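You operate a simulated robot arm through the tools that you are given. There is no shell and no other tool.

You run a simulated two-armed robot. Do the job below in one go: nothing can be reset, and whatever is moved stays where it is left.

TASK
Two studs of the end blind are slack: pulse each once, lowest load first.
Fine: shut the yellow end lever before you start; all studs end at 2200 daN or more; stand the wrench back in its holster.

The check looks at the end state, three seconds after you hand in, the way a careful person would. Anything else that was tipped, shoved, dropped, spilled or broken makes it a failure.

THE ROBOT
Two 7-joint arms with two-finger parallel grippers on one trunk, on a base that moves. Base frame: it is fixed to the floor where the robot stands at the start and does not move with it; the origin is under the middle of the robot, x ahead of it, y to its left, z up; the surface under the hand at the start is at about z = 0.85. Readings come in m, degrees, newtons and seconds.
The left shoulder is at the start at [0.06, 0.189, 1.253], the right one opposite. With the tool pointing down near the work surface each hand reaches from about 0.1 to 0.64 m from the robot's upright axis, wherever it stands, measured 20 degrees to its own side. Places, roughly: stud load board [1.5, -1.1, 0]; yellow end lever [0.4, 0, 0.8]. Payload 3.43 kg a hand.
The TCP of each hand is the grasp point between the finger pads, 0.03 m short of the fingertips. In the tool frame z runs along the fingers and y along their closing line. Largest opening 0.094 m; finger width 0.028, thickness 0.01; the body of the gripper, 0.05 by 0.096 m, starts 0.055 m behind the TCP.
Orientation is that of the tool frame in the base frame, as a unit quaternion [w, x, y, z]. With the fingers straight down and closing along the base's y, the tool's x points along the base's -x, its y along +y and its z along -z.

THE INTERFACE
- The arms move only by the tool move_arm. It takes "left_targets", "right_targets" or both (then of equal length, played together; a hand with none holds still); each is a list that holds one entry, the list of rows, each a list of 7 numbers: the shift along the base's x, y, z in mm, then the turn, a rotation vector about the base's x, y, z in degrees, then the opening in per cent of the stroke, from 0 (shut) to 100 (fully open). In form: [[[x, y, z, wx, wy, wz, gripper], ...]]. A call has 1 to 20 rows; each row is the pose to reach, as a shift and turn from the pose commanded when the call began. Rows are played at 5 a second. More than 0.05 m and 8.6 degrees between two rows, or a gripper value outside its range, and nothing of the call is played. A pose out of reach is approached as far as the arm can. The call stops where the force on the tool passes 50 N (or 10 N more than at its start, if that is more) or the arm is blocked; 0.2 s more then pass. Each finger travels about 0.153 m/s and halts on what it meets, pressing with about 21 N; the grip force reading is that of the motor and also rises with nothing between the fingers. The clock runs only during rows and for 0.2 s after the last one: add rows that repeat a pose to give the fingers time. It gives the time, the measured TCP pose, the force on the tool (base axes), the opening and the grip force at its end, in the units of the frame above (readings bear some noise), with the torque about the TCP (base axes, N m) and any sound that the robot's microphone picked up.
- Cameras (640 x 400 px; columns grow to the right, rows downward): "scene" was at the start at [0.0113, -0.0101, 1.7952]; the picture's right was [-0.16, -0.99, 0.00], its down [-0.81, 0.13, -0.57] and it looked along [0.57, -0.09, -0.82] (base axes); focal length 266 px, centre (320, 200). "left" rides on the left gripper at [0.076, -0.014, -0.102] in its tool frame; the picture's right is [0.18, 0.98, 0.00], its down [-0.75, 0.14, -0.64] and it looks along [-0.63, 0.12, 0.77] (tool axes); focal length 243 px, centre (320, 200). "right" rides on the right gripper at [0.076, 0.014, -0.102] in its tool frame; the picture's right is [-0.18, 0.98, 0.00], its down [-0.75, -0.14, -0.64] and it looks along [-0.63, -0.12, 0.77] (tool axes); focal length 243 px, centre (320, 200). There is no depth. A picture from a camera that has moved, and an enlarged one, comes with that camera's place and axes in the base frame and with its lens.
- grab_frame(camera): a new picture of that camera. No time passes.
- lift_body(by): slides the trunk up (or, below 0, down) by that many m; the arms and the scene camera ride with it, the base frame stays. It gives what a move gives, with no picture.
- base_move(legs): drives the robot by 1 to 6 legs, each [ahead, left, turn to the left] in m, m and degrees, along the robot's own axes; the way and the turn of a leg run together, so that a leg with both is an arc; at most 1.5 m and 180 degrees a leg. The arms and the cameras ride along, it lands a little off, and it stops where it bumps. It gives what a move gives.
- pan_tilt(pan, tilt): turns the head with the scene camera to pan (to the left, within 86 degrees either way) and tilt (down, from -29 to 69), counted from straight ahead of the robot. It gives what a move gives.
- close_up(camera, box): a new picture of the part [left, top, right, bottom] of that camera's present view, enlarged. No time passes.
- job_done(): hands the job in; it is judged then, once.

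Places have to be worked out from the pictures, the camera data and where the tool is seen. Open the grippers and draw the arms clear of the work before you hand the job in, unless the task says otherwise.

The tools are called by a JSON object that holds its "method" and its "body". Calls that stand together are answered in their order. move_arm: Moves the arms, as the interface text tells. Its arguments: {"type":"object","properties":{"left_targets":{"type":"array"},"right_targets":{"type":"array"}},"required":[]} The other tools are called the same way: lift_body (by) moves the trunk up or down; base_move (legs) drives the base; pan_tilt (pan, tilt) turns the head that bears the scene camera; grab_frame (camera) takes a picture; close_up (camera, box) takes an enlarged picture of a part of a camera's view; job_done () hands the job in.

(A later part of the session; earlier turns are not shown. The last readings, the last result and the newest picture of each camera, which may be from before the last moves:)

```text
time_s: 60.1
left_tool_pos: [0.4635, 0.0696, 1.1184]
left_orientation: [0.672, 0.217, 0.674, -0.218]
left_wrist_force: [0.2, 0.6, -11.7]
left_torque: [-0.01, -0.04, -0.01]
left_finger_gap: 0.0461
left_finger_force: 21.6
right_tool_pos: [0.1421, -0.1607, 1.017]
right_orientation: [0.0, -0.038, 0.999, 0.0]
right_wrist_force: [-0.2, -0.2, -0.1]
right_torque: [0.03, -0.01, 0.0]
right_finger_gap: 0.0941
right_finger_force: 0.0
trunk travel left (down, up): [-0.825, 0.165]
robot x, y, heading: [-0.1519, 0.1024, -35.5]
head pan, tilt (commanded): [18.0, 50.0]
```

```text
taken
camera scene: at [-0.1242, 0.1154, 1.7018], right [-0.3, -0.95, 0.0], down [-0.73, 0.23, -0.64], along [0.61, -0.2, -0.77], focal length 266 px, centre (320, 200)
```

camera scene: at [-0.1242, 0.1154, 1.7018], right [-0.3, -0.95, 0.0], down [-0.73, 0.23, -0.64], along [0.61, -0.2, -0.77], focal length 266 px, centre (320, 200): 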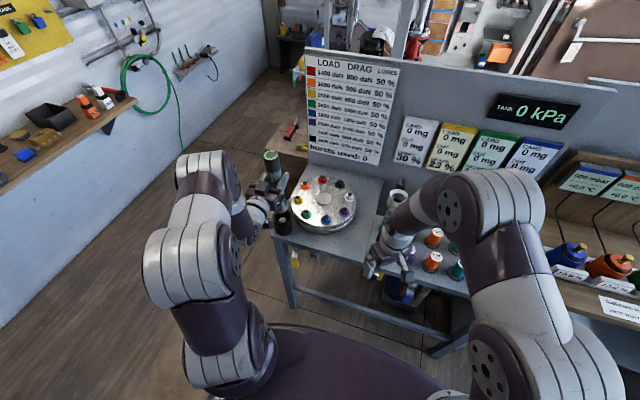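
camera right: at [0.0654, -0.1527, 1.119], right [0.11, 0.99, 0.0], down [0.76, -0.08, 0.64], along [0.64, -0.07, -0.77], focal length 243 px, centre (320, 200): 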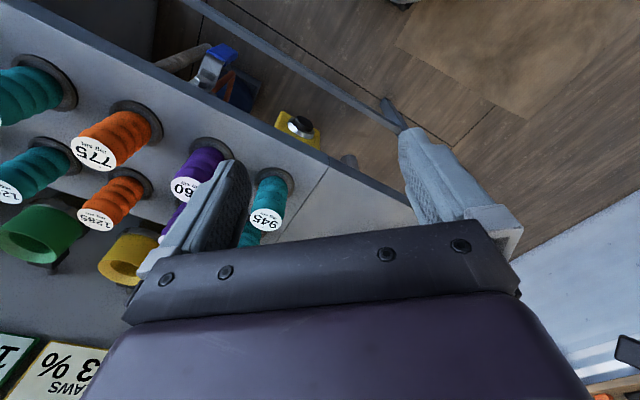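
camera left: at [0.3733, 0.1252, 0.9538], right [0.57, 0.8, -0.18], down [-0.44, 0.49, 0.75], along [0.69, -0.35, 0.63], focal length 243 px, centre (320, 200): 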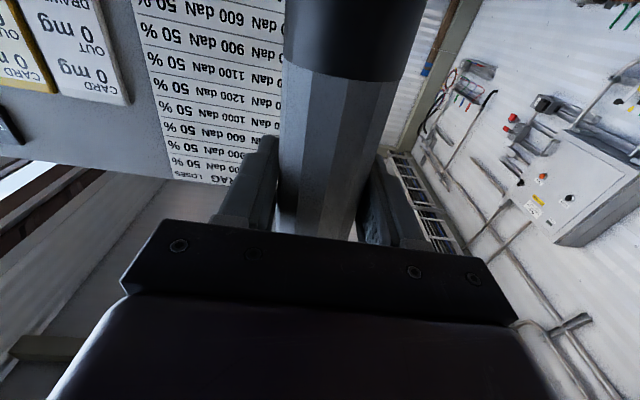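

The right camera's view is inverted with the gripper hiding level things; I yaw it 15° and tilt the right hand 40° forward so that it looks toward the blue stud between its fingers.

{"method": "move_arm", "body": {"right_targets": [[[0, 0, 0, 0, 0, 7.5, 100], [0, 0, 0, 0, 0, 15, 100]]]}}

{"method": "move_arm", "body": {"right_targets": [[[0, 0, 0, 2.65, -7.54, 0, 100], [0, 0, 0, 5.3, -15.1, 0, 100], [0, 0, 0, 8, -22.6, 0, 100], [0, 0, 0, 10.6, -30.2, 0, 100], [0, 0, 0, 13.3, -37.7, 0, 100]]]}}

{"method": "grab_frame", "body": {"camera": "right"}}

```text
time_s: 60.7
left_tool_pos: [0.4617, 0.0698, 1.1178]
left_orientation: [0.672, 0.216, 0.675, -0.217]
left_wrist_force: [-0.7, -0.4, -10.9]
left_torque: [-0.03, -0.01, 0.01]
left_finger_gap: 0.0463
left_finger_force: 20.7
right_tool_pos: [0.1413, -0.1611, 1.0182]
right_orientation: [-0.001, -0.169, 0.986, 0.0]
right_wrist_force: [-0.6, 0.7, -0.8]
right_torque: [-0.02, -0.01, -0.01]
right_finger_gap: 0.094
right_finger_force: 0.1
trunk travel left (down, up): [-0.825, 0.165]
robot x, y, heading: [-0.1524, 0.1031, -35.5]
head pan, tilt (commanded): [18.0, 50.0]
```

```text
time_s: 61.9
left_tool_pos: [0.4614, 0.0687, 1.1184]
left_orientation: [0.672, 0.217, 0.674, -0.217]
left_wrist_force: [-0.3, 0.0, -10.6]
left_torque: [-0.05, -0.02, 0.01]
left_finger_gap: 0.0462
left_finger_force: 20.9
right_tool_pos: [0.1409, -0.1642, 1.0184]
right_orientation: [0.337, -0.157, 0.926, 0.058]
right_wrist_force: [-0.2, 0.4, 0.8]
right_torque: [0.02, -0.03, -0.01]
right_finger_gap: 0.0939
right_finger_force: 0.0
trunk travel left (down, up): [-0.825, 0.165]
robot x, y, heading: [-0.1552, 0.0994, -35.4]
head pan, tilt (commanded): [18.0, 50.0]
```

```text
taken
camera right: at [0.0187, -0.1911, 1.0468], right [-0.19, 0.97, 0.12], down [0.2, -0.08, 0.98], along [0.96, 0.21, -0.18], focal length 243 px, centre (320, 200)
```

right: 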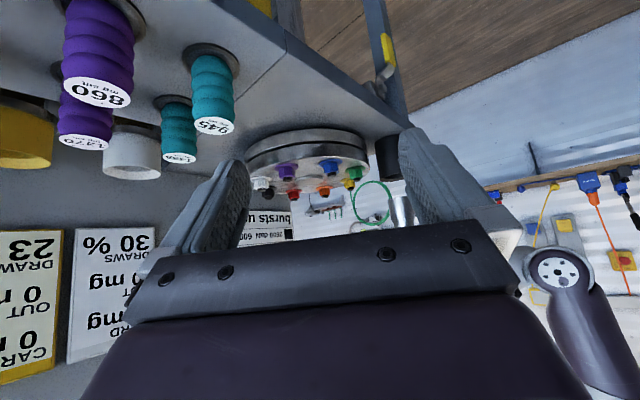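

The right camera now sees the flange edge-on. I raise the wrench 20 mm more and carry it over the blue stud at [0.4245, -0.0804].

{"method": "move_arm", "body": {"left_targets": [[[0, 0, 20, 0, 0, 0, 0], [-5.4, -21.4, 20, 0, 0, 0, 0], [-12.6, -49.9, 20, 0, 0, 0, 0], [-20.1, -79.9, 20, 0, 0, 0, 0], [-27.6, -109.8, 20, 0, 0, 0, 0], [-34, -135, 20, 0, 0, 0, 0], [-37.7, -149.7, 20, 0, 0, 0, 0], [-37.7, -149.7, 20, 0, 0, 0, 0]]]}}

{"method": "close_up", "body": {"camera": "right", "box": [230, 100, 430, 225]}}

{"method": "close_up", "body": {"camera": "scene", "box": [240, 130, 380, 240]}}

```text
time_s: 63.7
left_tool_pos: [0.4249, -0.0796, 1.1393]
left_orientation: [0.672, 0.217, 0.674, -0.217]
left_wrist_force: [-0.6, 0.3, -10.7]
left_torque: [0.02, -0.02, 0.02]
left_finger_gap: 0.0462
left_finger_force: 20.9
right_tool_pos: [0.1404, -0.1625, 1.0181]
right_orientation: [0.337, -0.158, 0.926, 0.058]
right_wrist_force: [-0.2, 0.3, 0.2]
right_torque: [0.02, 0.01, 0.01]
right_finger_gap: 0.0939
right_finger_force: 0.2
trunk travel left (down, up): [-0.825, 0.165]
robot x, y, heading: [-0.1542, 0.103, -35.7]
head pan, tilt (commanded): [18.0, 50.0]
```

```text
3.20 times, centred on (330, 162) of right
camera zoom: at [0.0182, -0.1908, 1.047], right [-0.19, 0.97, 0.12], down [0.2, -0.08, 0.98], along [0.96, 0.21, -0.18], focal length 776 px, centre (288, 320)
```

zoom: 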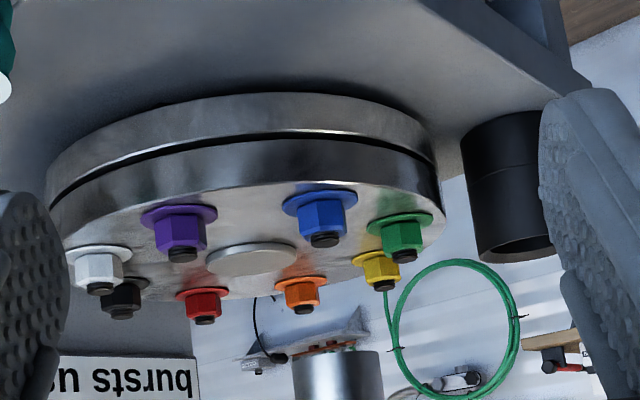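

```text
3.64 times, centred on (310, 185) of scene
camera zoom: at [-0.1263, 0.1147, 1.7018], right [-0.3, -0.95, 0.0], down [-0.73, 0.23, -0.64], along [0.61, -0.19, -0.77], focal length 968 px, centre (356, 254)
```

zoom: 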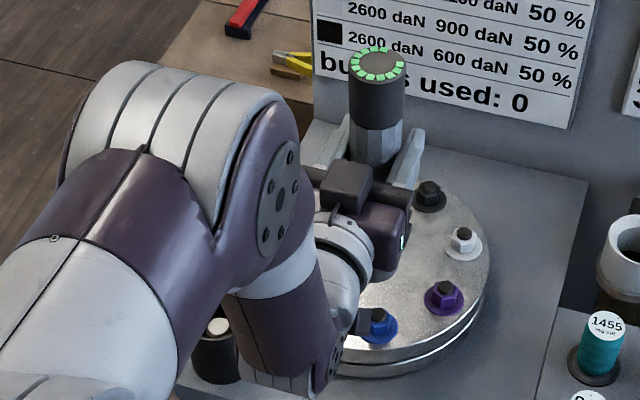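

Both views show the wrench nearly above the blue nut. I zoom in for fine alignment.

{"method": "close_up", "body": {"camera": "scene", "box": [300, 190, 350, 225]}}

{"method": "close_up", "body": {"camera": "right", "box": [300, 140, 370, 225]}}

{"method": "close_up", "body": {"camera": "scene", "box": [300, 130, 350, 165]}}

```text
11.43 times, centred on (325, 208) of scene
camera zoom: at [-0.1263, 0.1147, 1.7018], right [-0.3, -0.95, 0.0], down [-0.73, 0.23, -0.64], along [0.61, -0.19, -0.77], focal length 3041 px, centre (263, 114)
```

zoom: 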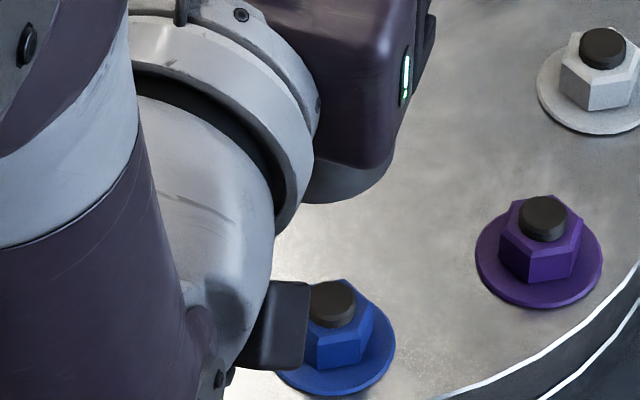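

```text
4.71 times, centred on (335, 182) of right
camera zoom: at [0.0182, -0.1908, 1.047], right [-0.19, 0.97, 0.12], down [0.2, -0.08, 0.98], along [0.96, 0.21, -0.18], focal length 1142 px, centre (249, 282)
```

zoom: 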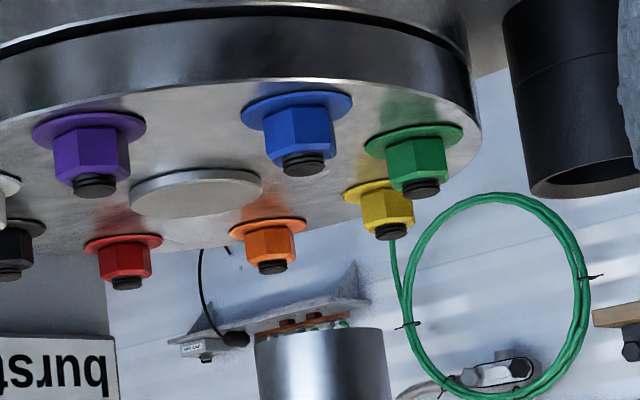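

```text
11.43 times, centred on (325, 148) of scene
camera zoom: at [-0.1263, 0.1147, 1.7018], right [-0.3, -0.95, 0.0], down [-0.73, 0.23, -0.64], along [0.61, -0.19, -0.77], focal length 3041 px, centre (263, 800)
```

zoom: 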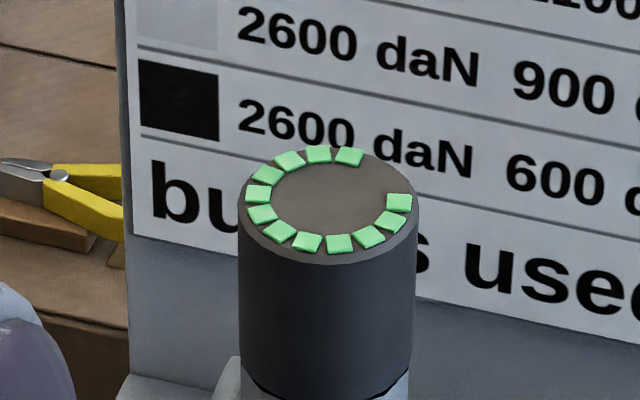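

The two views leave the forward/back alignment uncertain, so I yaw the right camera 30° further and move it to look across the flange from its right side.

{"method": "move_arm", "body": {"right_targets": [[[24, -9.5, 10, 0, 0, 6, 100], [48, -19, 10, 0, 0, 12, 100], [72, -28.5, 10, 0, 0, 18, 100], [96, -38, 10, 0, 0, 24, 100], [120.6, -47.5, 10, 0, 0, 30, 100]]]}}

{"method": "grab_frame", "body": {"camera": "right"}}

```text
time_s: 64.9
left_tool_pos: [0.4254, -0.0791, 1.137]
left_orientation: [0.671, 0.216, 0.676, -0.216]
left_wrist_force: [0.5, 0.7, -11.7]
left_torque: [-0.01, -0.01, 0.0]
left_finger_gap: 0.0463
left_finger_force: 21.1
right_tool_pos: [0.2623, -0.2128, 1.0289]
right_orientation: [0.31, -0.393, 0.854, 0.145]
right_wrist_force: [-0.1, 0.6, 0.6]
right_torque: [-0.01, 0.0, 0.06]
right_finger_gap: 0.0942
right_finger_force: 0.1
trunk travel left (down, up): [-0.825, 0.165]
robot x, y, heading: [-0.155, 0.0989, -35.3]
head pan, tilt (commanded): [18.0, 50.0]
```

```text
taken
camera right: at [0.1698, -0.2972, 1.0572], right [-0.65, 0.75, 0.12], down [0.22, 0.03, 0.98], along [0.72, 0.66, -0.18], focal length 243 px, centre (320, 200)
```

right: 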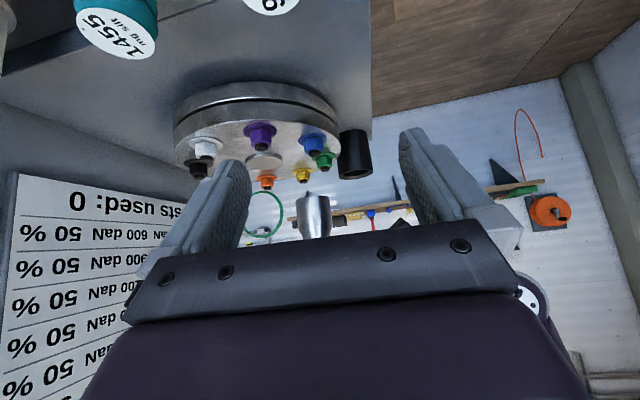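

{"method": "close_up", "body": {"camera": "right", "box": [230, 110, 390, 240]}}

{"method": "close_up", "body": {"camera": "right", "box": [280, 120, 360, 245]}}

```text
3.08 times, centred on (310, 175) of right
camera zoom: at [0.1698, -0.2972, 1.0572], right [-0.65, 0.75, 0.12], down [0.22, 0.03, 0.98], along [0.72, 0.66, -0.18], focal length 746 px, centre (351, 277)
```

zoom: 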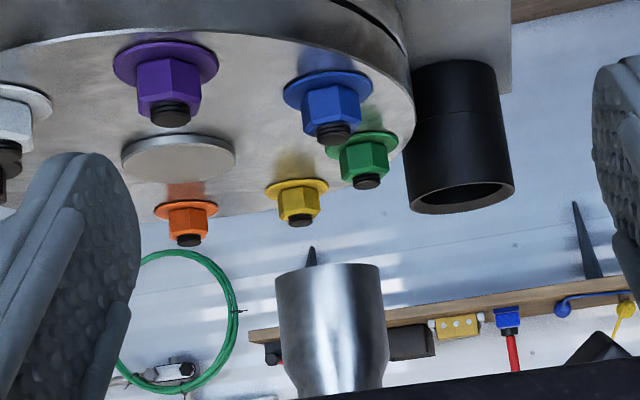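

```text
3.20 times, centred on (320, 182) of right
camera zoom: at [0.1698, -0.2972, 1.0572], right [-0.65, 0.75, 0.12], down [0.22, 0.03, 0.98], along [0.72, 0.66, -0.18], focal length 776 px, centre (320, 256)
```

zoom: 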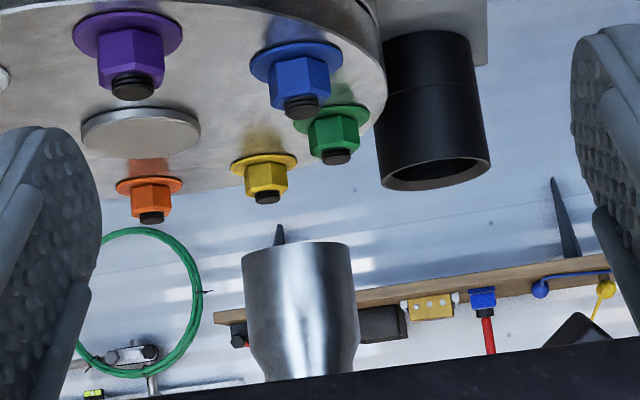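

From the side view and triangulation, the stud tip is really at about [0.409, -0.079, 0.932], so the wrench needs to move about 16 mm in -x and 2 mm in -y. I do that and lower 40 mm (the gap was about 62 mm), then recheck.

{"method": "move_arm", "body": {"left_targets": [[[-8, -1, 0, 0, 0, 0, 0], [-16.5, -1.9, 0, 0, 0, 0, 0], [-16.5, -1.9, -15, 0, 0, 0, 0], [-16.5, -1.9, -30, 0, 0, 0, 0], [-16.5, -1.9, -40, 0, 0, 0, 0], [-16.5, -1.9, -40, 0, 0, 0, 0]]]}}

{"method": "close_up", "body": {"camera": "right", "box": [280, 120, 360, 245]}}

{"method": "close_up", "body": {"camera": "scene", "box": [290, 140, 360, 230]}}

```text
time_s: 66.3
left_tool_pos: [0.4078, -0.0809, 1.0993]
left_orientation: [0.673, 0.217, 0.673, -0.217]
left_wrist_force: [-0.2, 1.0, -10.6]
left_torque: [-0.02, -0.01, 0.0]
left_finger_gap: 0.0464
left_finger_force: 21.0
right_tool_pos: [0.26, -0.2109, 1.0303]
right_orientation: [0.31, -0.393, 0.854, 0.143]
right_wrist_force: [0.7, 0.1, 0.3]
right_torque: [0.0, 0.02, -0.01]
right_finger_gap: 0.094
right_finger_force: 0.0
trunk travel left (down, up): [-0.825, 0.165]
robot x, y, heading: [-0.1543, 0.1003, -35.5]
head pan, tilt (commanded): [18.0, 50.0]
```

```text
3.20 times, centred on (320, 182) of right
camera zoom: at [0.1685, -0.2961, 1.058], right [-0.65, 0.75, 0.12], down [0.22, 0.03, 0.98], along [0.73, 0.66, -0.18], focal length 776 px, centre (320, 256)
```

zoom: 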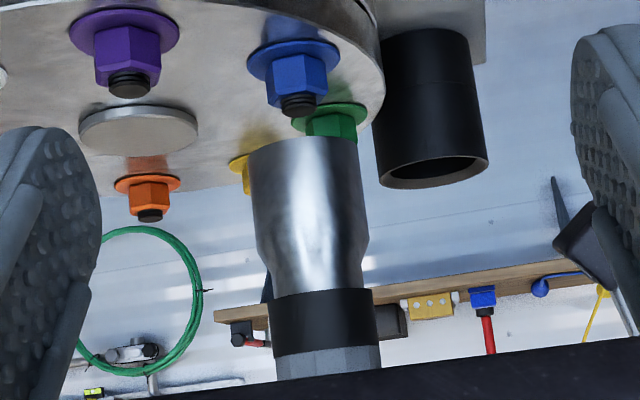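

```text
4.44 times, centred on (325, 185) of scene
camera zoom: at [-0.1265, 0.1145, 1.7018], right [-0.3, -0.95, 0.0], down [-0.73, 0.23, -0.64], along [0.61, -0.19, -0.77], focal length 1183 px, centre (298, 267)
```

zoom: 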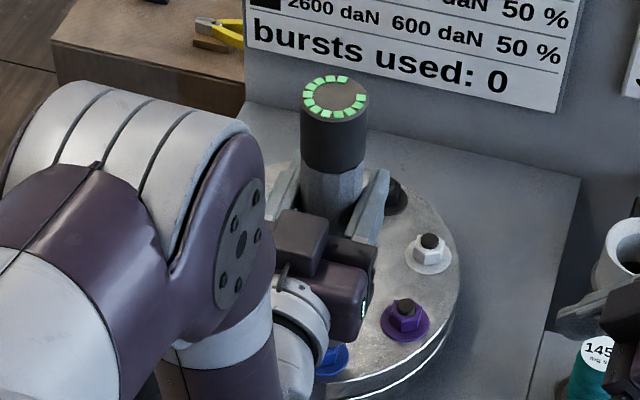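

The side view now shows the socket right above the blue tip. I zoom the scene view on the cap to verify the lateral alignment more exactly.

{"method": "close_up", "body": {"camera": "scene", "box": [305, 140, 355, 175]}}

{"method": "close_up", "body": {"camera": "right", "box": [300, 125, 350, 165]}}

```text
11.43 times, centred on (330, 158) of scene
camera zoom: at [-0.1265, 0.1145, 1.7018], right [-0.3, -0.95, 0.0], down [-0.73, 0.23, -0.64], along [0.61, -0.19, -0.77], focal length 3041 px, centre (206, 686)
```

zoom: 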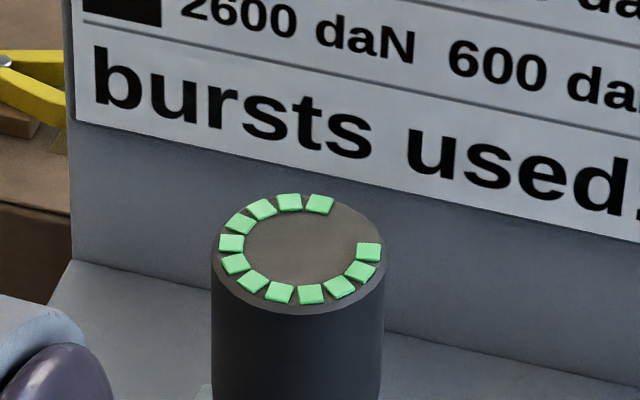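

```text
10.00 times, centred on (325, 145) of right
camera zoom: at [0.1685, -0.2961, 1.058], right [-0.65, 0.75, 0.12], down [0.22, 0.03, 0.98], along [0.73, 0.66, -0.18], focal length 2426 px, centre (270, 750)
```

zoom: 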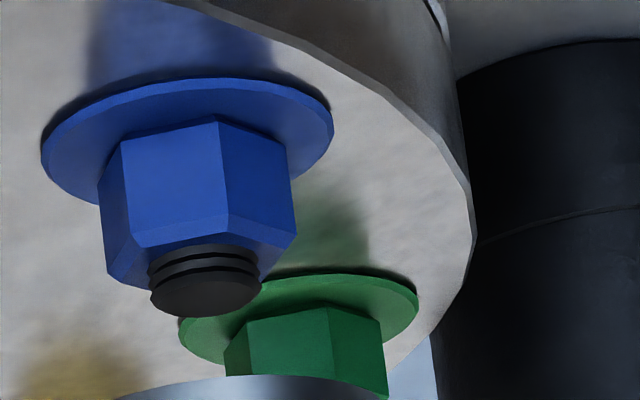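

Alignment is within about 1 mm. I nudge (+1.2, +0.7) mm and lower slowly 18 mm so that the stud tip enters the socket, watching the force.

{"method": "move_arm", "body": {"left_targets": [[[1.2, 0.7, -4, 0, 0, 0, 0], [1.2, 0.7, -8, 0, 0, 0, 0], [1.2, 0.7, -12, 0, 0, 0, 0], [1.2, 0.7, -15, 0, 0, 0, 0], [1.2, 0.7, -18, 0, 0, 0, 0]]]}}

{"method": "close_up", "body": {"camera": "right", "box": [280, 120, 360, 220]}}

```text
time_s: 67.5
left_tool_pos: [0.4101, -0.0816, 1.0802]
left_orientation: [0.671, 0.216, 0.675, -0.216]
left_wrist_force: [0.1, 0.1, -10.8]
left_torque: [-0.04, -0.02, -0.01]
left_finger_gap: 0.0462
left_finger_force: 20.8
right_tool_pos: [0.2608, -0.21, 1.0293]
right_orientation: [0.31, -0.393, 0.854, 0.143]
right_wrist_force: [0.3, -0.5, 0.2]
right_torque: [0.0, 0.02, -0.01]
right_finger_gap: 0.0939
right_finger_force: 0.1
trunk travel left (down, up): [-0.825, 0.165]
robot x, y, heading: [-0.1547, 0.1047, -35.7]
head pan, tilt (commanded): [18.0, 50.0]
```

```text
4.00 times, centred on (320, 170) of right
camera zoom: at [0.1686, -0.2962, 1.0579], right [-0.65, 0.75, 0.12], down [0.22, 0.03, 0.98], along [0.72, 0.66, -0.18], focal length 970 px, centre (320, 320)
```

zoom: 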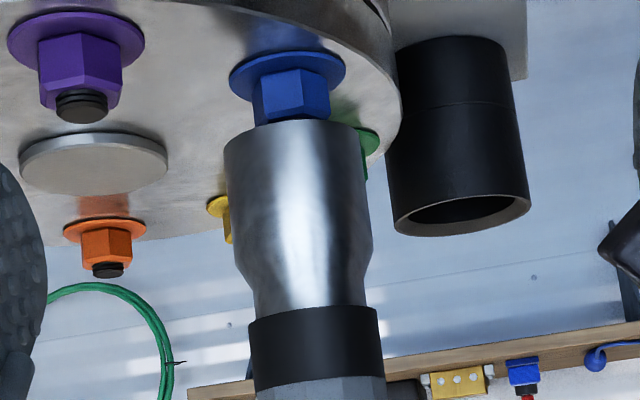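

The stud tip is inside the socket and no contact force yet. I keep lowering in small steps until the wrench seats.

{"method": "move_arm", "body": {"left_targets": [[[0, 0, -3, 0, 0, 0, 0], [0, 0, -6, 0, 0, 0, 0], [0, 0, -8, 0, 0, 0, 0]]]}}

{"method": "close_up", "body": {"camera": "right", "box": [280, 120, 360, 220]}}

```text
time_s: 68.3
left_tool_pos: [0.4088, -0.0814, 1.0734]
left_orientation: [0.672, 0.216, 0.674, -0.216]
left_wrist_force: [0.7, 0.3, -10.2]
left_torque: [0.01, -0.02, -0.03]
left_finger_gap: 0.0465
left_finger_force: 21.7
right_tool_pos: [0.2598, -0.2123, 1.0293]
right_orientation: [0.31, -0.392, 0.854, 0.143]
right_wrist_force: [0.3, 0.2, 0.6]
right_torque: [0.02, 0.01, -0.01]
right_finger_gap: 0.094
right_finger_force: 0.0
trunk travel left (down, up): [-0.825, 0.165]
robot x, y, heading: [-0.1549, 0.098, -35.6]
head pan, tilt (commanded): [18.0, 50.0]
```

```text
4.00 times, centred on (320, 170) of right
camera zoom: at [0.1685, -0.2961, 1.0579], right [-0.65, 0.75, 0.12], down [0.22, 0.03, 0.98], along [0.73, 0.66, -0.18], focal length 970 px, centre (320, 320)
```

zoom: 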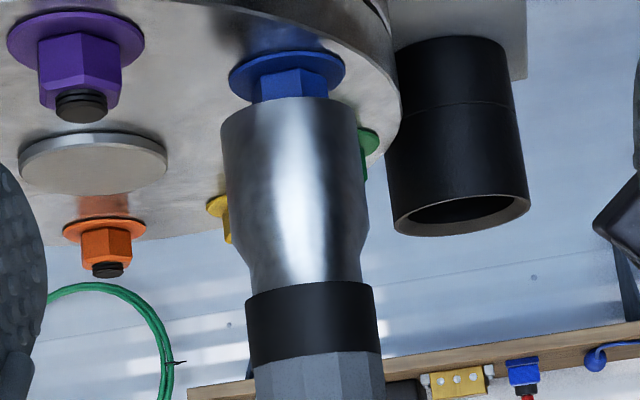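

The socket is sliding over the blue nut without contact. I continue down 6 mm more in 2 mm steps.

{"method": "move_arm", "body": {"left_targets": [[[0, 0, -2, 0, 0, 0, 0], [0, 0, -4, 0, 0, 0, 0], [0, 0, -6, 0, 0, 0, 0]]]}}

{"method": "close_up", "body": {"camera": "right", "box": [280, 120, 360, 220]}}

{"method": "close_up", "body": {"camera": "scene", "box": [300, 130, 380, 185]}}

```text
time_s: 69.1
left_tool_pos: [0.4101, -0.0813, 1.0665]
left_orientation: [0.672, 0.217, 0.674, -0.216]
left_wrist_force: [0.1, -0.5, -11.3]
left_torque: [-0.04, 0.02, 0.02]
left_finger_gap: 0.0464
left_finger_force: 20.6
right_tool_pos: [0.2605, -0.211, 1.0289]
right_orientation: [0.31, -0.392, 0.854, 0.144]
right_wrist_force: [0.2, 0.0, 0.2]
right_torque: [0.0, 0.01, -0.01]
right_finger_gap: 0.0937
right_finger_force: 0.1
trunk travel left (down, up): [-0.825, 0.165]
robot x, y, heading: [-0.1537, 0.1039, -35.6]
head pan, tilt (commanded): [18.0, 50.0]
```

```text
4.00 times, centred on (320, 170) of right
camera zoom: at [0.1686, -0.2962, 1.0579], right [-0.65, 0.75, 0.12], down [0.22, 0.03, 0.98], along [0.72, 0.66, -0.18], focal length 970 px, centre (320, 320)
```

zoom: 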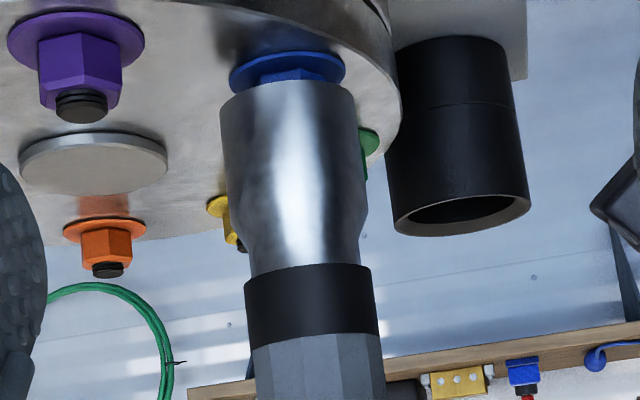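

```text
7.27 times, centred on (340, 158) of scene
camera zoom: at [-0.1264, 0.1143, 1.7018], right [-0.3, -0.95, 0.0], down [-0.73, 0.23, -0.64], along [0.61, -0.19, -0.77], focal length 1935 px, centre (174, 509)
```

zoom: 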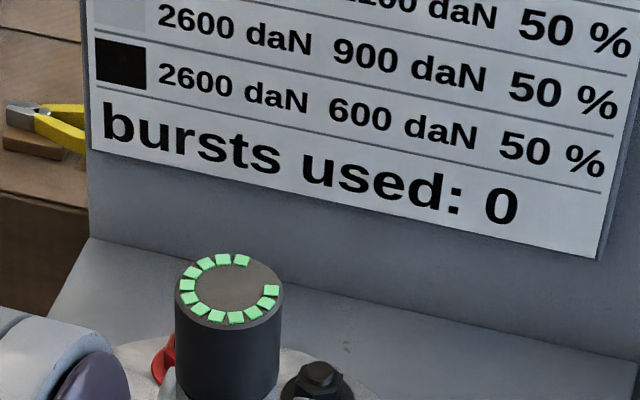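

Still hanging free with the socket almost at the washer. I continue down in 1.5 mm steps.

{"method": "move_arm", "body": {"left_targets": [[[0, 0, -1.5, 0, 0, 0, 0], [0, 0, -3, 0, 0, 0, 0], [0, 0, -4.5, 0, 0, 0, 0], [0, 0, -6, 0, 0, 0, 0]]]}}

{"method": "close_up", "body": {"camera": "right", "box": [280, 120, 360, 220]}}

{"method": "close_up", "body": {"camera": "scene", "box": [300, 130, 380, 185]}}

```text
time_s: 70.1
left_tool_pos: [0.4089, -0.0811, 1.0612]
left_orientation: [0.671, 0.216, 0.675, -0.216]
left_wrist_force: [0.3, 0.2, -10.8]
left_torque: [-0.03, -0.03, 0.03]
left_finger_gap: 0.0463
left_finger_force: 21.0
right_tool_pos: [0.2613, -0.2111, 1.0283]
right_orientation: [0.31, -0.392, 0.854, 0.143]
right_wrist_force: [0.6, 0.2, 0.1]
right_torque: [0.01, 0.02, -0.01]
right_finger_gap: 0.0941
right_finger_force: 0.0
trunk travel left (down, up): [-0.825, 0.165]
robot x, y, heading: [-0.1523, 0.1041, -35.4]
head pan, tilt (commanded): [18.0, 50.0]
```

```text
4.00 times, centred on (320, 170) of right
camera zoom: at [0.1686, -0.2961, 1.0579], right [-0.65, 0.75, 0.12], down [0.22, 0.03, 0.98], along [0.72, 0.66, -0.18], focal length 970 px, centre (320, 320)
```

zoom: 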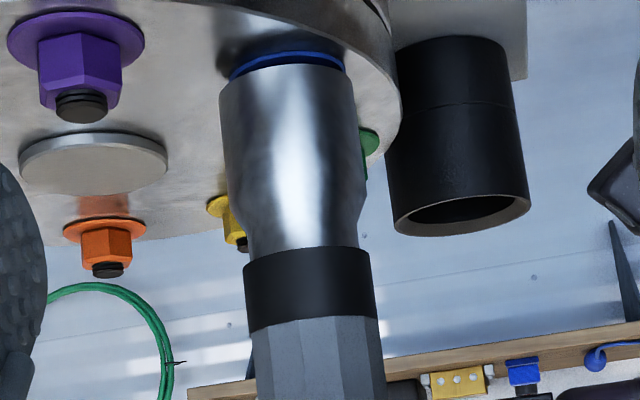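

```text
7.27 times, centred on (340, 158) of scene
camera zoom: at [-0.1264, 0.1144, 1.7018], right [-0.3, -0.95, 0.0], down [-0.73, 0.23, -0.64], along [0.61, -0.19, -0.77], focal length 1935 px, centre (174, 509)
```

zoom: 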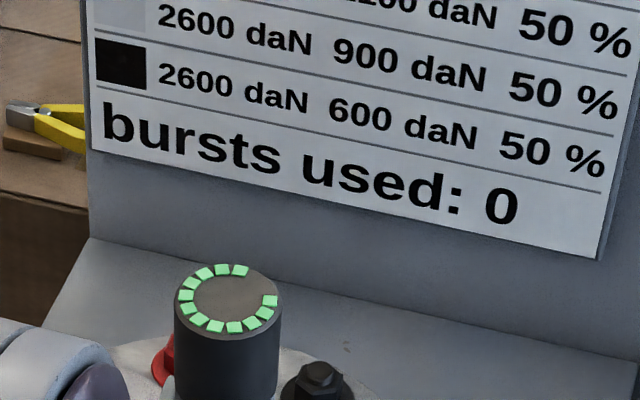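

The socket end is about 2–3 mm above the washer. I lower on in 1 mm steps to find contact.

{"method": "move_arm", "body": {"left_targets": [[[0, 0, -1, 0, 0, 0, 0], [0, 0, -2, 0, 0, 0, 0], [0, 0, -3, 0, 0, 0, 0]]]}}

{"method": "close_up", "body": {"camera": "scene", "box": [290, 50, 400, 190]}}

{"method": "close_up", "body": {"camera": "right", "box": [280, 120, 360, 220]}}

```text
time_s: 70.9
left_tool_pos: [0.4093, -0.0819, 1.058]
left_orientation: [0.672, 0.217, 0.674, -0.217]
left_wrist_force: [-0.8, -0.2, -11.2]
left_torque: [0.01, 0.01, 0.02]
left_finger_gap: 0.0465
left_finger_force: 20.6
right_tool_pos: [0.2615, -0.2115, 1.0284]
right_orientation: [0.31, -0.393, 0.854, 0.143]
right_wrist_force: [-1.0, -0.4, -0.2]
right_torque: [0.02, 0.05, -0.03]
right_finger_gap: 0.0942
right_finger_force: 0.0
trunk travel left (down, up): [-0.825, 0.165]
robot x, y, heading: [-0.1529, 0.1008, -35.5]
head pan, tilt (commanded): [18.0, 50.0]
```

```text
2.86 times, centred on (345, 120) of scene
camera zoom: at [-0.1264, 0.1143, 1.7018], right [-0.3, -0.95, 0.0], down [-0.73, 0.23, -0.64], along [0.61, -0.19, -0.77], focal length 760 px, centre (249, 429)
```

zoom: 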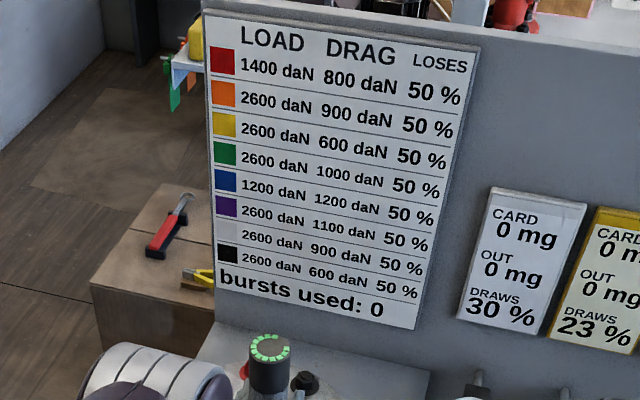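

```text
4.00 times, centred on (320, 170) of right
camera zoom: at [0.1685, -0.2962, 1.0579], right [-0.65, 0.75, 0.12], down [0.22, 0.03, 0.98], along [0.73, 0.66, -0.18], focal length 970 px, centre (320, 320)
```

zoom: 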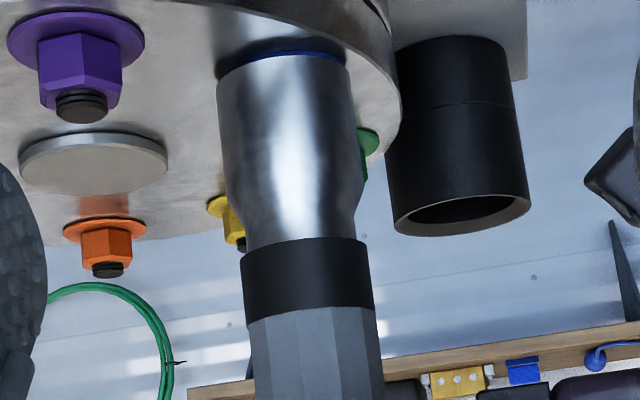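

Nearly on the washer, still no contact. I lower another 3 mm in 1 mm steps.

{"method": "move_arm", "body": {"left_targets": [[[0, 0, -1, 0, 0, 0, 0], [0, 0, -2, 0, 0, 0, 0]]]}}

{"method": "close_up", "body": {"camera": "scene", "box": [300, 130, 380, 185]}}

{"method": "close_up", "body": {"camera": "right", "box": [280, 120, 360, 220]}}

```text
time_s: 71.5
left_tool_pos: [0.4094, -0.0816, 1.0562]
left_orientation: [0.672, 0.216, 0.674, -0.216]
left_wrist_force: [-0.2, 1.3, -10.7]
left_torque: [-0.04, -0.07, -0.05]
left_finger_gap: 0.0463
left_finger_force: 21.3
right_tool_pos: [0.2602, -0.2122, 1.0297]
right_orientation: [0.31, -0.392, 0.854, 0.144]
right_wrist_force: [0.8, 0.1, 0.2]
right_torque: [0.0, 0.01, -0.02]
right_finger_gap: 0.0939
right_finger_force: 0.1
trunk travel left (down, up): [-0.825, 0.165]
robot x, y, heading: [-0.1543, 0.1046, -35.7]
head pan, tilt (commanded): [18.0, 50.0]
```

```text
7.27 times, centred on (340, 158) of scene
camera zoom: at [-0.1264, 0.1143, 1.7018], right [-0.3, -0.95, 0.0], down [-0.73, 0.23, -0.64], along [0.61, -0.19, -0.77], focal length 1935 px, centre (174, 509)
```

zoom: 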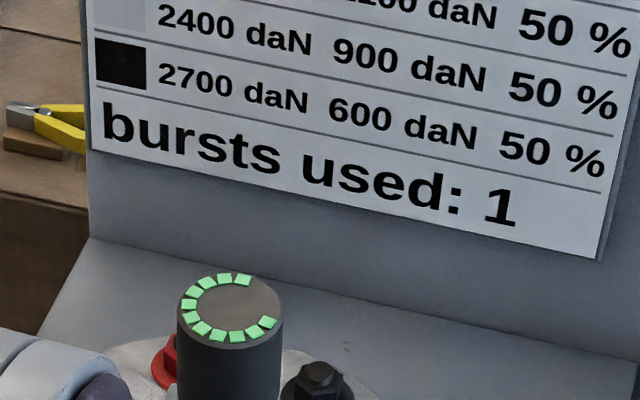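

```text
4.00 times, centred on (320, 170) of right
camera zoom: at [0.1685, -0.2962, 1.0579], right [-0.65, 0.75, 0.12], down [0.22, 0.03, 0.98], along [0.73, 0.66, -0.18], focal length 970 px, centre (320, 320)
```

zoom: 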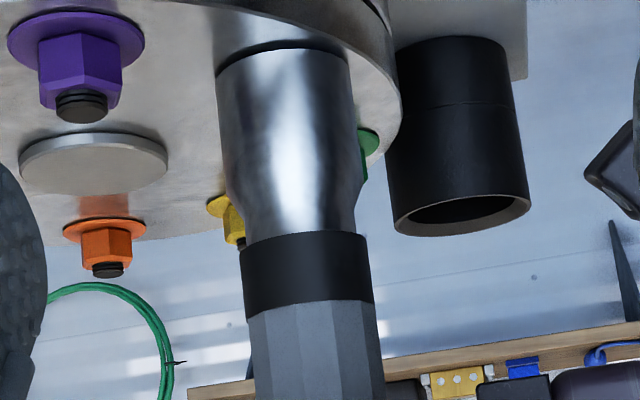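

A burst fired as the socket seated: the board shows 1 used and loads have shifted. I read the whole board before moving.

{"method": "close_up", "body": {"camera": "scene", "box": [300, 45, 400, 165]}}

{"method": "close_up", "body": {"camera": "scene", "box": [300, 50, 360, 110]}}

```text
3.33 times, centred on (350, 105) of scene
camera zoom: at [-0.1264, 0.1143, 1.7018], right [-0.3, -0.95, 0.0], down [-0.73, 0.23, -0.64], along [0.61, -0.19, -0.77], focal length 887 px, centre (220, 517)
```

zoom: 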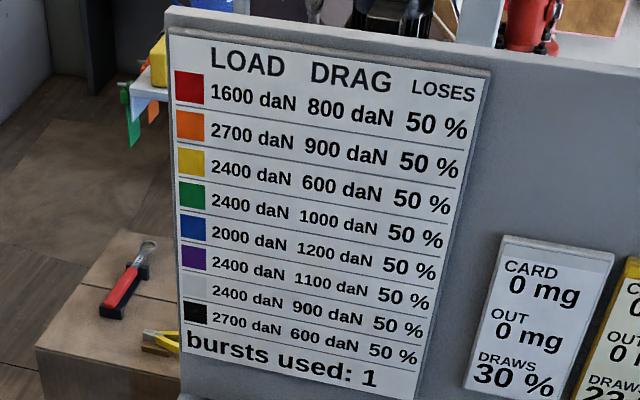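

```text
6.67 times, centred on (330, 80) of scene
camera zoom: at [-0.1264, 0.1143, 1.7018], right [-0.3, -0.95, 0.0], down [-0.73, 0.23, -0.64], along [0.61, -0.19, -0.77], focal length 1774 px, centre (253, 1000)
```

zoom: 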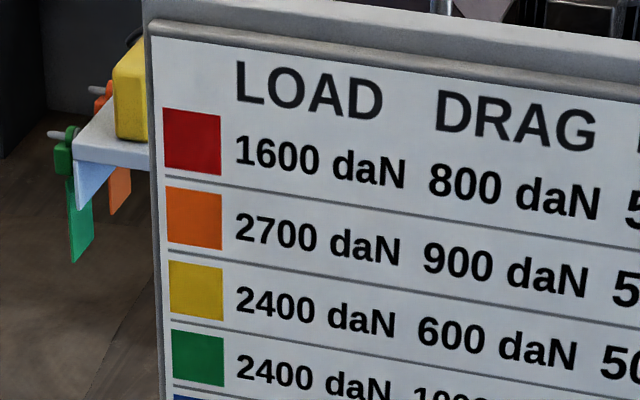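

The burst brought blue to 2000 and shifted the others (opposite red +200, etc.). A red pulse by the same pattern (to about 2400) gives blue about +200, ending with all at 2200 or more. I lift the wrench straight off blue.

{"method": "move_arm", "body": {"left_targets": [[[0, 0, 8, 0, 0, 0, 0], [0, 0, 18, 0, 0, 0, 0], [0, 0, 30, 0, 0, 0, 0], [0, 0, 45, 0, 0, 0, 0], [0, 0, 60, 0, 0, 0, 0], [0, 0, 75, 0, 0, 0, 0]]]}}

{"method": "close_up", "body": {"camera": "right", "box": [230, 110, 390, 240]}}

{"method": "close_up", "body": {"camera": "scene", "box": [290, 45, 400, 220]}}

```text
time_s: 72.9
left_tool_pos: [0.4106, -0.0812, 1.1323]
left_orientation: [0.672, 0.216, 0.674, -0.216]
left_wrist_force: [-0.4, -0.8, -11.1]
left_torque: [0.01, -0.01, -0.01]
left_finger_gap: 0.0465
left_finger_force: 20.7
right_tool_pos: [0.2601, -0.211, 1.028]
right_orientation: [0.31, -0.392, 0.854, 0.143]
right_wrist_force: [0.7, 0.3, -0.3]
right_torque: [0.02, 0.0, 0.0]
right_finger_gap: 0.094
right_finger_force: 0.0
trunk travel left (down, up): [-0.825, 0.165]
robot x, y, heading: [-0.1507, 0.1019, -35.7]
head pan, tilt (commanded): [18.0, 50.0]
```

```text
3.08 times, centred on (310, 175) of right
camera zoom: at [0.1681, -0.296, 1.0581], right [-0.65, 0.75, 0.12], down [0.22, 0.03, 0.98], along [0.73, 0.66, -0.18], focal length 746 px, centre (351, 277)
```

zoom: 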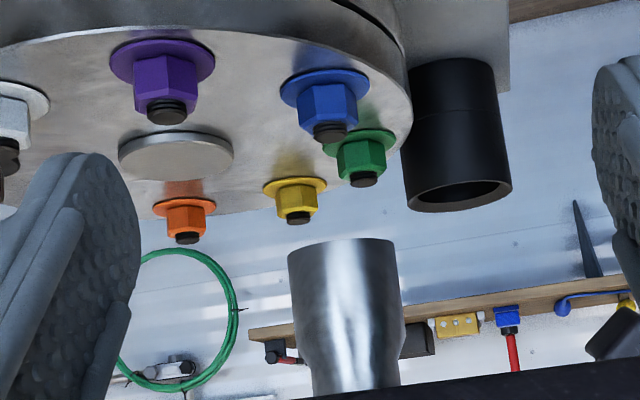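

```text
2.29 times, centred on (345, 132) of scene
camera zoom: at [-0.1271, 0.1146, 1.7018], right [-0.3, -0.95, 0.0], down [-0.73, 0.23, -0.64], along [0.61, -0.19, -0.77], focal length 608 px, centre (263, 354)
```

zoom: 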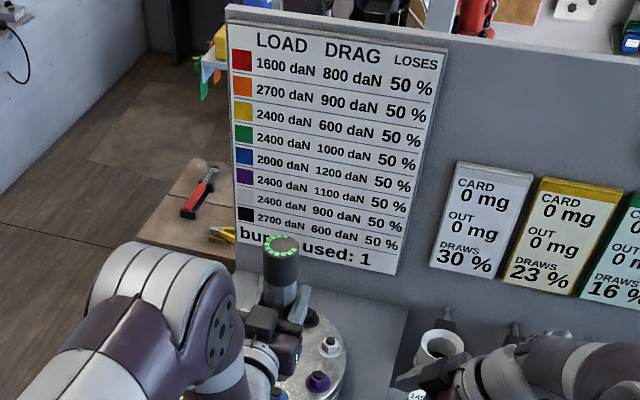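

Blue is done. From the stud pattern (circle diameter ≈ 0.20 m, direction ≈ -13.6°) red lies about (+194, -47) mm from blue. I carry the wrench there at this height and reposition the right camera to watch red from the side.

{"method": "move_arm", "body": {"left_targets": [[[25, -6, 0, 0, 0, 0, 0], [60, -14.5, 0, 0, 0, 0, 0], [95, -23, 0, 0, 0, 0, 0], [130, -31.5, 0, 0, 0, 0, 0], [165, -40, 0, 0, 0, 0, 0], [185, -44.8, 0, 0, 0, 0, 0], [193.7, -46.9, 0, 0, 0, 0, 0]]], "right_targets": [[[0, 0, 20, 0, 0, 0, 100], [18, -10, 20, 0, 0, -3, 100], [36, -20, 20, 0, 0, -6, 100], [54, -30, 20, 0, 0, -9, 100], [72, -40, 20, 0, 0, -12, 100], [88, -48.5, 20, 0, 0, -12, 100], [88, -48.5, 20, 0, 0, -12, 100]]]}}

{"method": "grab_frame", "body": {"camera": "right"}}

{"method": "grab_frame", "body": {"camera": "scene"}}

```text
time_s: 74.5
left_tool_pos: [0.6033, -0.1271, 1.1311]
left_orientation: [0.672, 0.216, 0.675, -0.216]
left_wrist_force: [0.1, -0.2, -11.1]
left_torque: [0.02, -0.01, 0.0]
left_finger_gap: 0.0465
left_finger_force: 21.8
right_tool_pos: [0.3486, -0.258, 1.0463]
right_orientation: [0.323, -0.301, 0.89, 0.11]
right_wrist_force: [0.1, -0.2, -0.5]
right_torque: [0.0, 0.03, -0.01]
right_finger_gap: 0.094
right_finger_force: 0.0
trunk travel left (down, up): [-0.825, 0.165]
robot x, y, heading: [-0.1536, 0.1013, -35.5]
head pan, tilt (commanded): [18.0, 50.0]
```

```text
taken
camera right: at [0.2417, -0.3225, 1.076], right [-0.48, 0.87, 0.12], down [0.22, -0.01, 0.98], along [0.85, 0.5, -0.18], focal length 243 px, centre (320, 200)
```

right: 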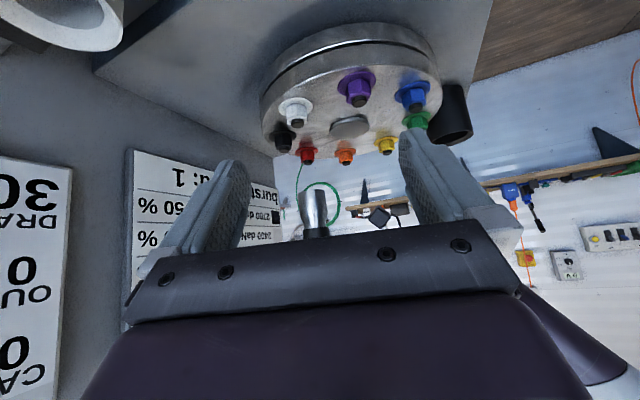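

```text
taken
camera scene: at [-0.1262, 0.1146, 1.7018], right [-0.3, -0.95, 0.0], down [-0.73, 0.23, -0.64], along [0.61, -0.19, -0.77], focal length 266 px, centre (320, 200)
```

scene: 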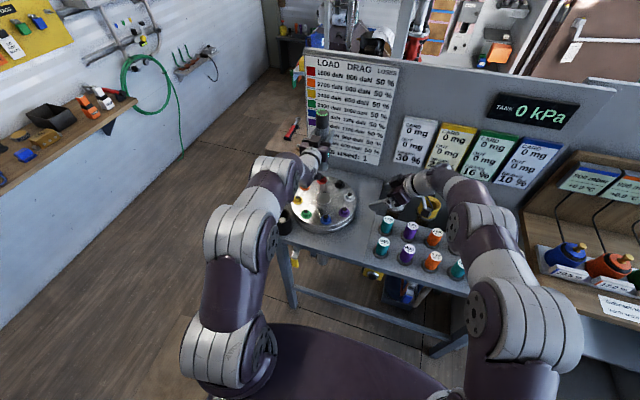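

{"method": "close_up", "body": {"camera": "right", "box": [275, 120, 355, 240]}}

{"method": "close_up", "body": {"camera": "scene", "box": [295, 100, 345, 135]}}

{"method": "close_up", "body": {"camera": "scene", "box": [280, 100, 380, 240]}}

```text
3.33 times, centred on (315, 180) of right
camera zoom: at [0.2417, -0.3225, 1.076], right [-0.48, 0.87, 0.12], down [0.22, -0.01, 0.98], along [0.85, 0.5, -0.18], focal length 809 px, centre (337, 267)
```

zoom: 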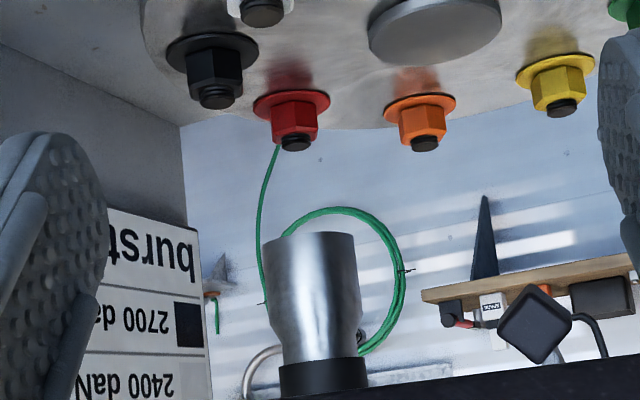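

```text
11.43 times, centred on (320, 118) of scene
camera zoom: at [-0.1262, 0.1146, 1.7018], right [-0.3, -0.95, 0.0], down [-0.73, 0.23, -0.64], along [0.61, -0.19, -0.77], focal length 3041 px, centre (320, 1143)
```

zoom: 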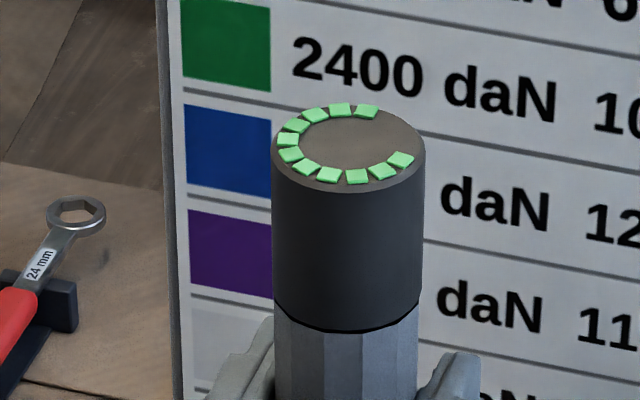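

```text
2.86 times, centred on (330, 170) of scene
camera zoom: at [-0.1262, 0.1146, 1.7018], right [-0.3, -0.95, 0.0], down [-0.73, 0.23, -0.64], along [0.61, -0.19, -0.77], focal length 760 px, centre (291, 286)
```

zoom: 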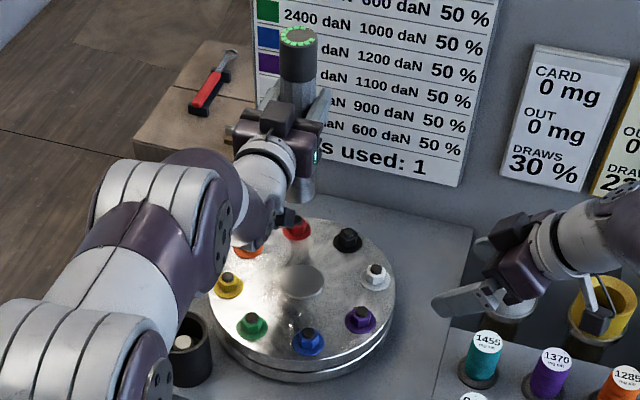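

Red is nearly below the socket in the side view. I zoom in further for exact offsets.

{"method": "close_up", "body": {"camera": "right", "box": [290, 140, 340, 180]}}

{"method": "close_up", "body": {"camera": "right", "box": [290, 175, 340, 215]}}

{"method": "close_up", "body": {"camera": "scene", "box": [300, 165, 350, 200]}}

```text
10.00 times, centred on (315, 160) of right
camera zoom: at [0.2417, -0.3225, 1.076], right [-0.48, 0.87, 0.12], down [0.22, -0.01, 0.98], along [0.85, 0.5, -0.18], focal length 2426 px, centre (370, 600)
```

zoom: 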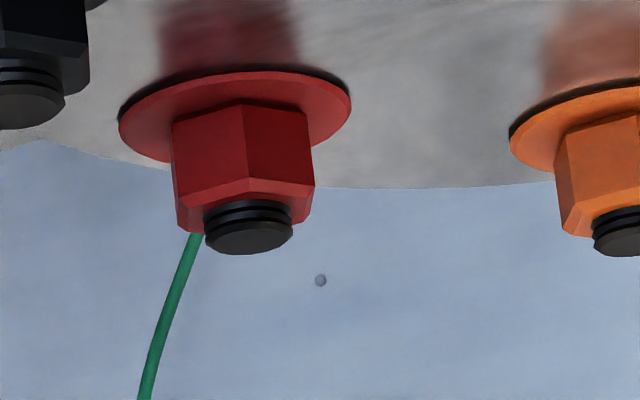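

```text
10.00 times, centred on (315, 195) of right
camera zoom: at [0.2417, -0.3225, 1.076], right [-0.48, 0.87, 0.12], down [0.22, -0.01, 0.98], along [0.85, 0.5, -0.18], focal length 2426 px, centre (370, 250)
```

zoom: 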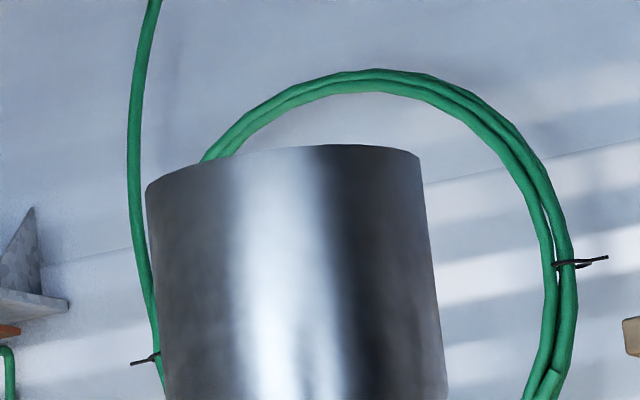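

```text
11.43 times, centred on (325, 182) of scene
camera zoom: at [-0.1262, 0.1146, 1.7018], right [-0.3, -0.95, 0.0], down [-0.73, 0.23, -0.64], along [0.61, -0.19, -0.77], focal length 3041 px, centre (263, 400)
```

zoom: 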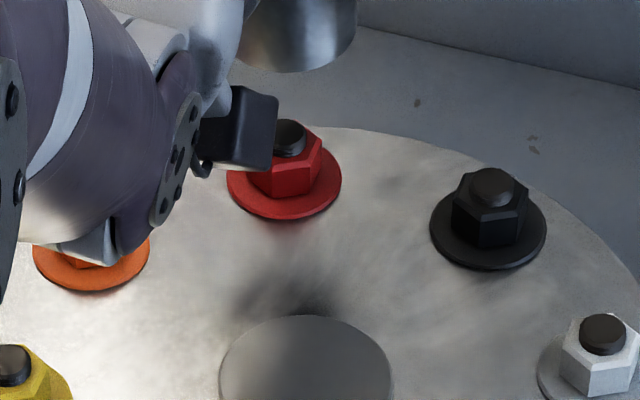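

Alignment is within about 1 mm; I nudge (+1.3, +0.6) mm and lower 45 mm to just above/around the red stud tip, then check.

{"method": "move_arm", "body": {"left_targets": [[[1.3, 0.6, -10, 0, 0, 0, 0], [1.3, 0.6, -20, 0, 0, 0, 0], [1.3, 0.6, -30, 0, 0, 0, 0], [1.3, 0.6, -38, 0, 0, 0, 0], [1.3, 0.6, -42, 0, 0, 0, 0]]]}}

{"method": "close_up", "body": {"camera": "right", "box": [275, 130, 345, 200]}}

{"method": "close_up", "body": {"camera": "scene", "box": [290, 100, 360, 200]}}

```text
time_s: 75.7
left_tool_pos: [0.6049, -0.1269, 1.0893]
left_orientation: [0.673, 0.216, 0.674, -0.216]
left_wrist_force: [0.4, 0.8, -11.0]
left_torque: [0.0, 0.0, 0.01]
left_finger_gap: 0.0462
left_finger_force: 21.0
right_tool_pos: [0.3488, -0.2587, 1.0469]
right_orientation: [0.323, -0.301, 0.89, 0.111]
right_wrist_force: [-0.3, -0.4, -0.3]
right_torque: [0.01, -0.01, 0.03]
right_finger_gap: 0.0941
right_finger_force: 0.1
trunk travel left (down, up): [-0.825, 0.165]
robot x, y, heading: [-0.1513, 0.1012, -35.6]
head pan, tilt (commanded): [18.0, 50.0]
```

```text
5.71 times, centred on (310, 165) of right
camera zoom: at [0.2418, -0.3227, 1.0758], right [-0.48, 0.87, 0.12], down [0.22, -0.01, 0.98], along [0.85, 0.5, -0.18], focal length 1386 px, centre (377, 400)
```

zoom: 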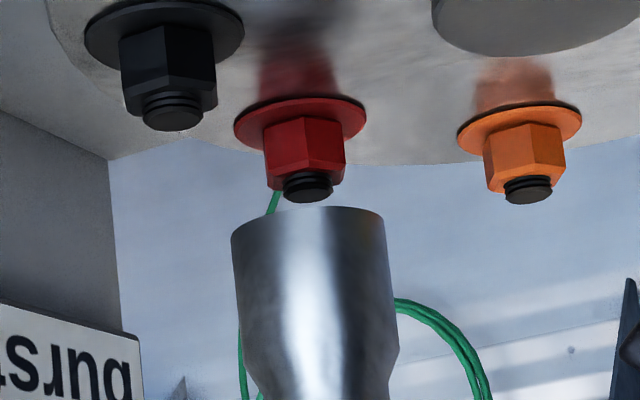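

```text
4.00 times, centred on (325, 150) of scene
camera zoom: at [-0.1259, 0.1142, 1.7018], right [-0.3, -0.95, 0.0], down [-0.73, 0.23, -0.64], along [0.61, -0.19, -0.77], focal length 1064 px, centre (300, 400)
```

zoom: 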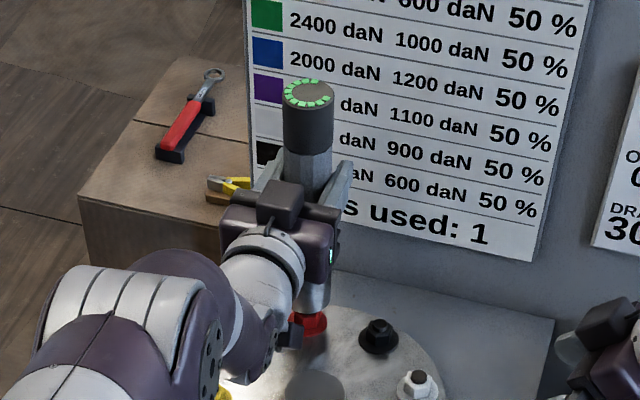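

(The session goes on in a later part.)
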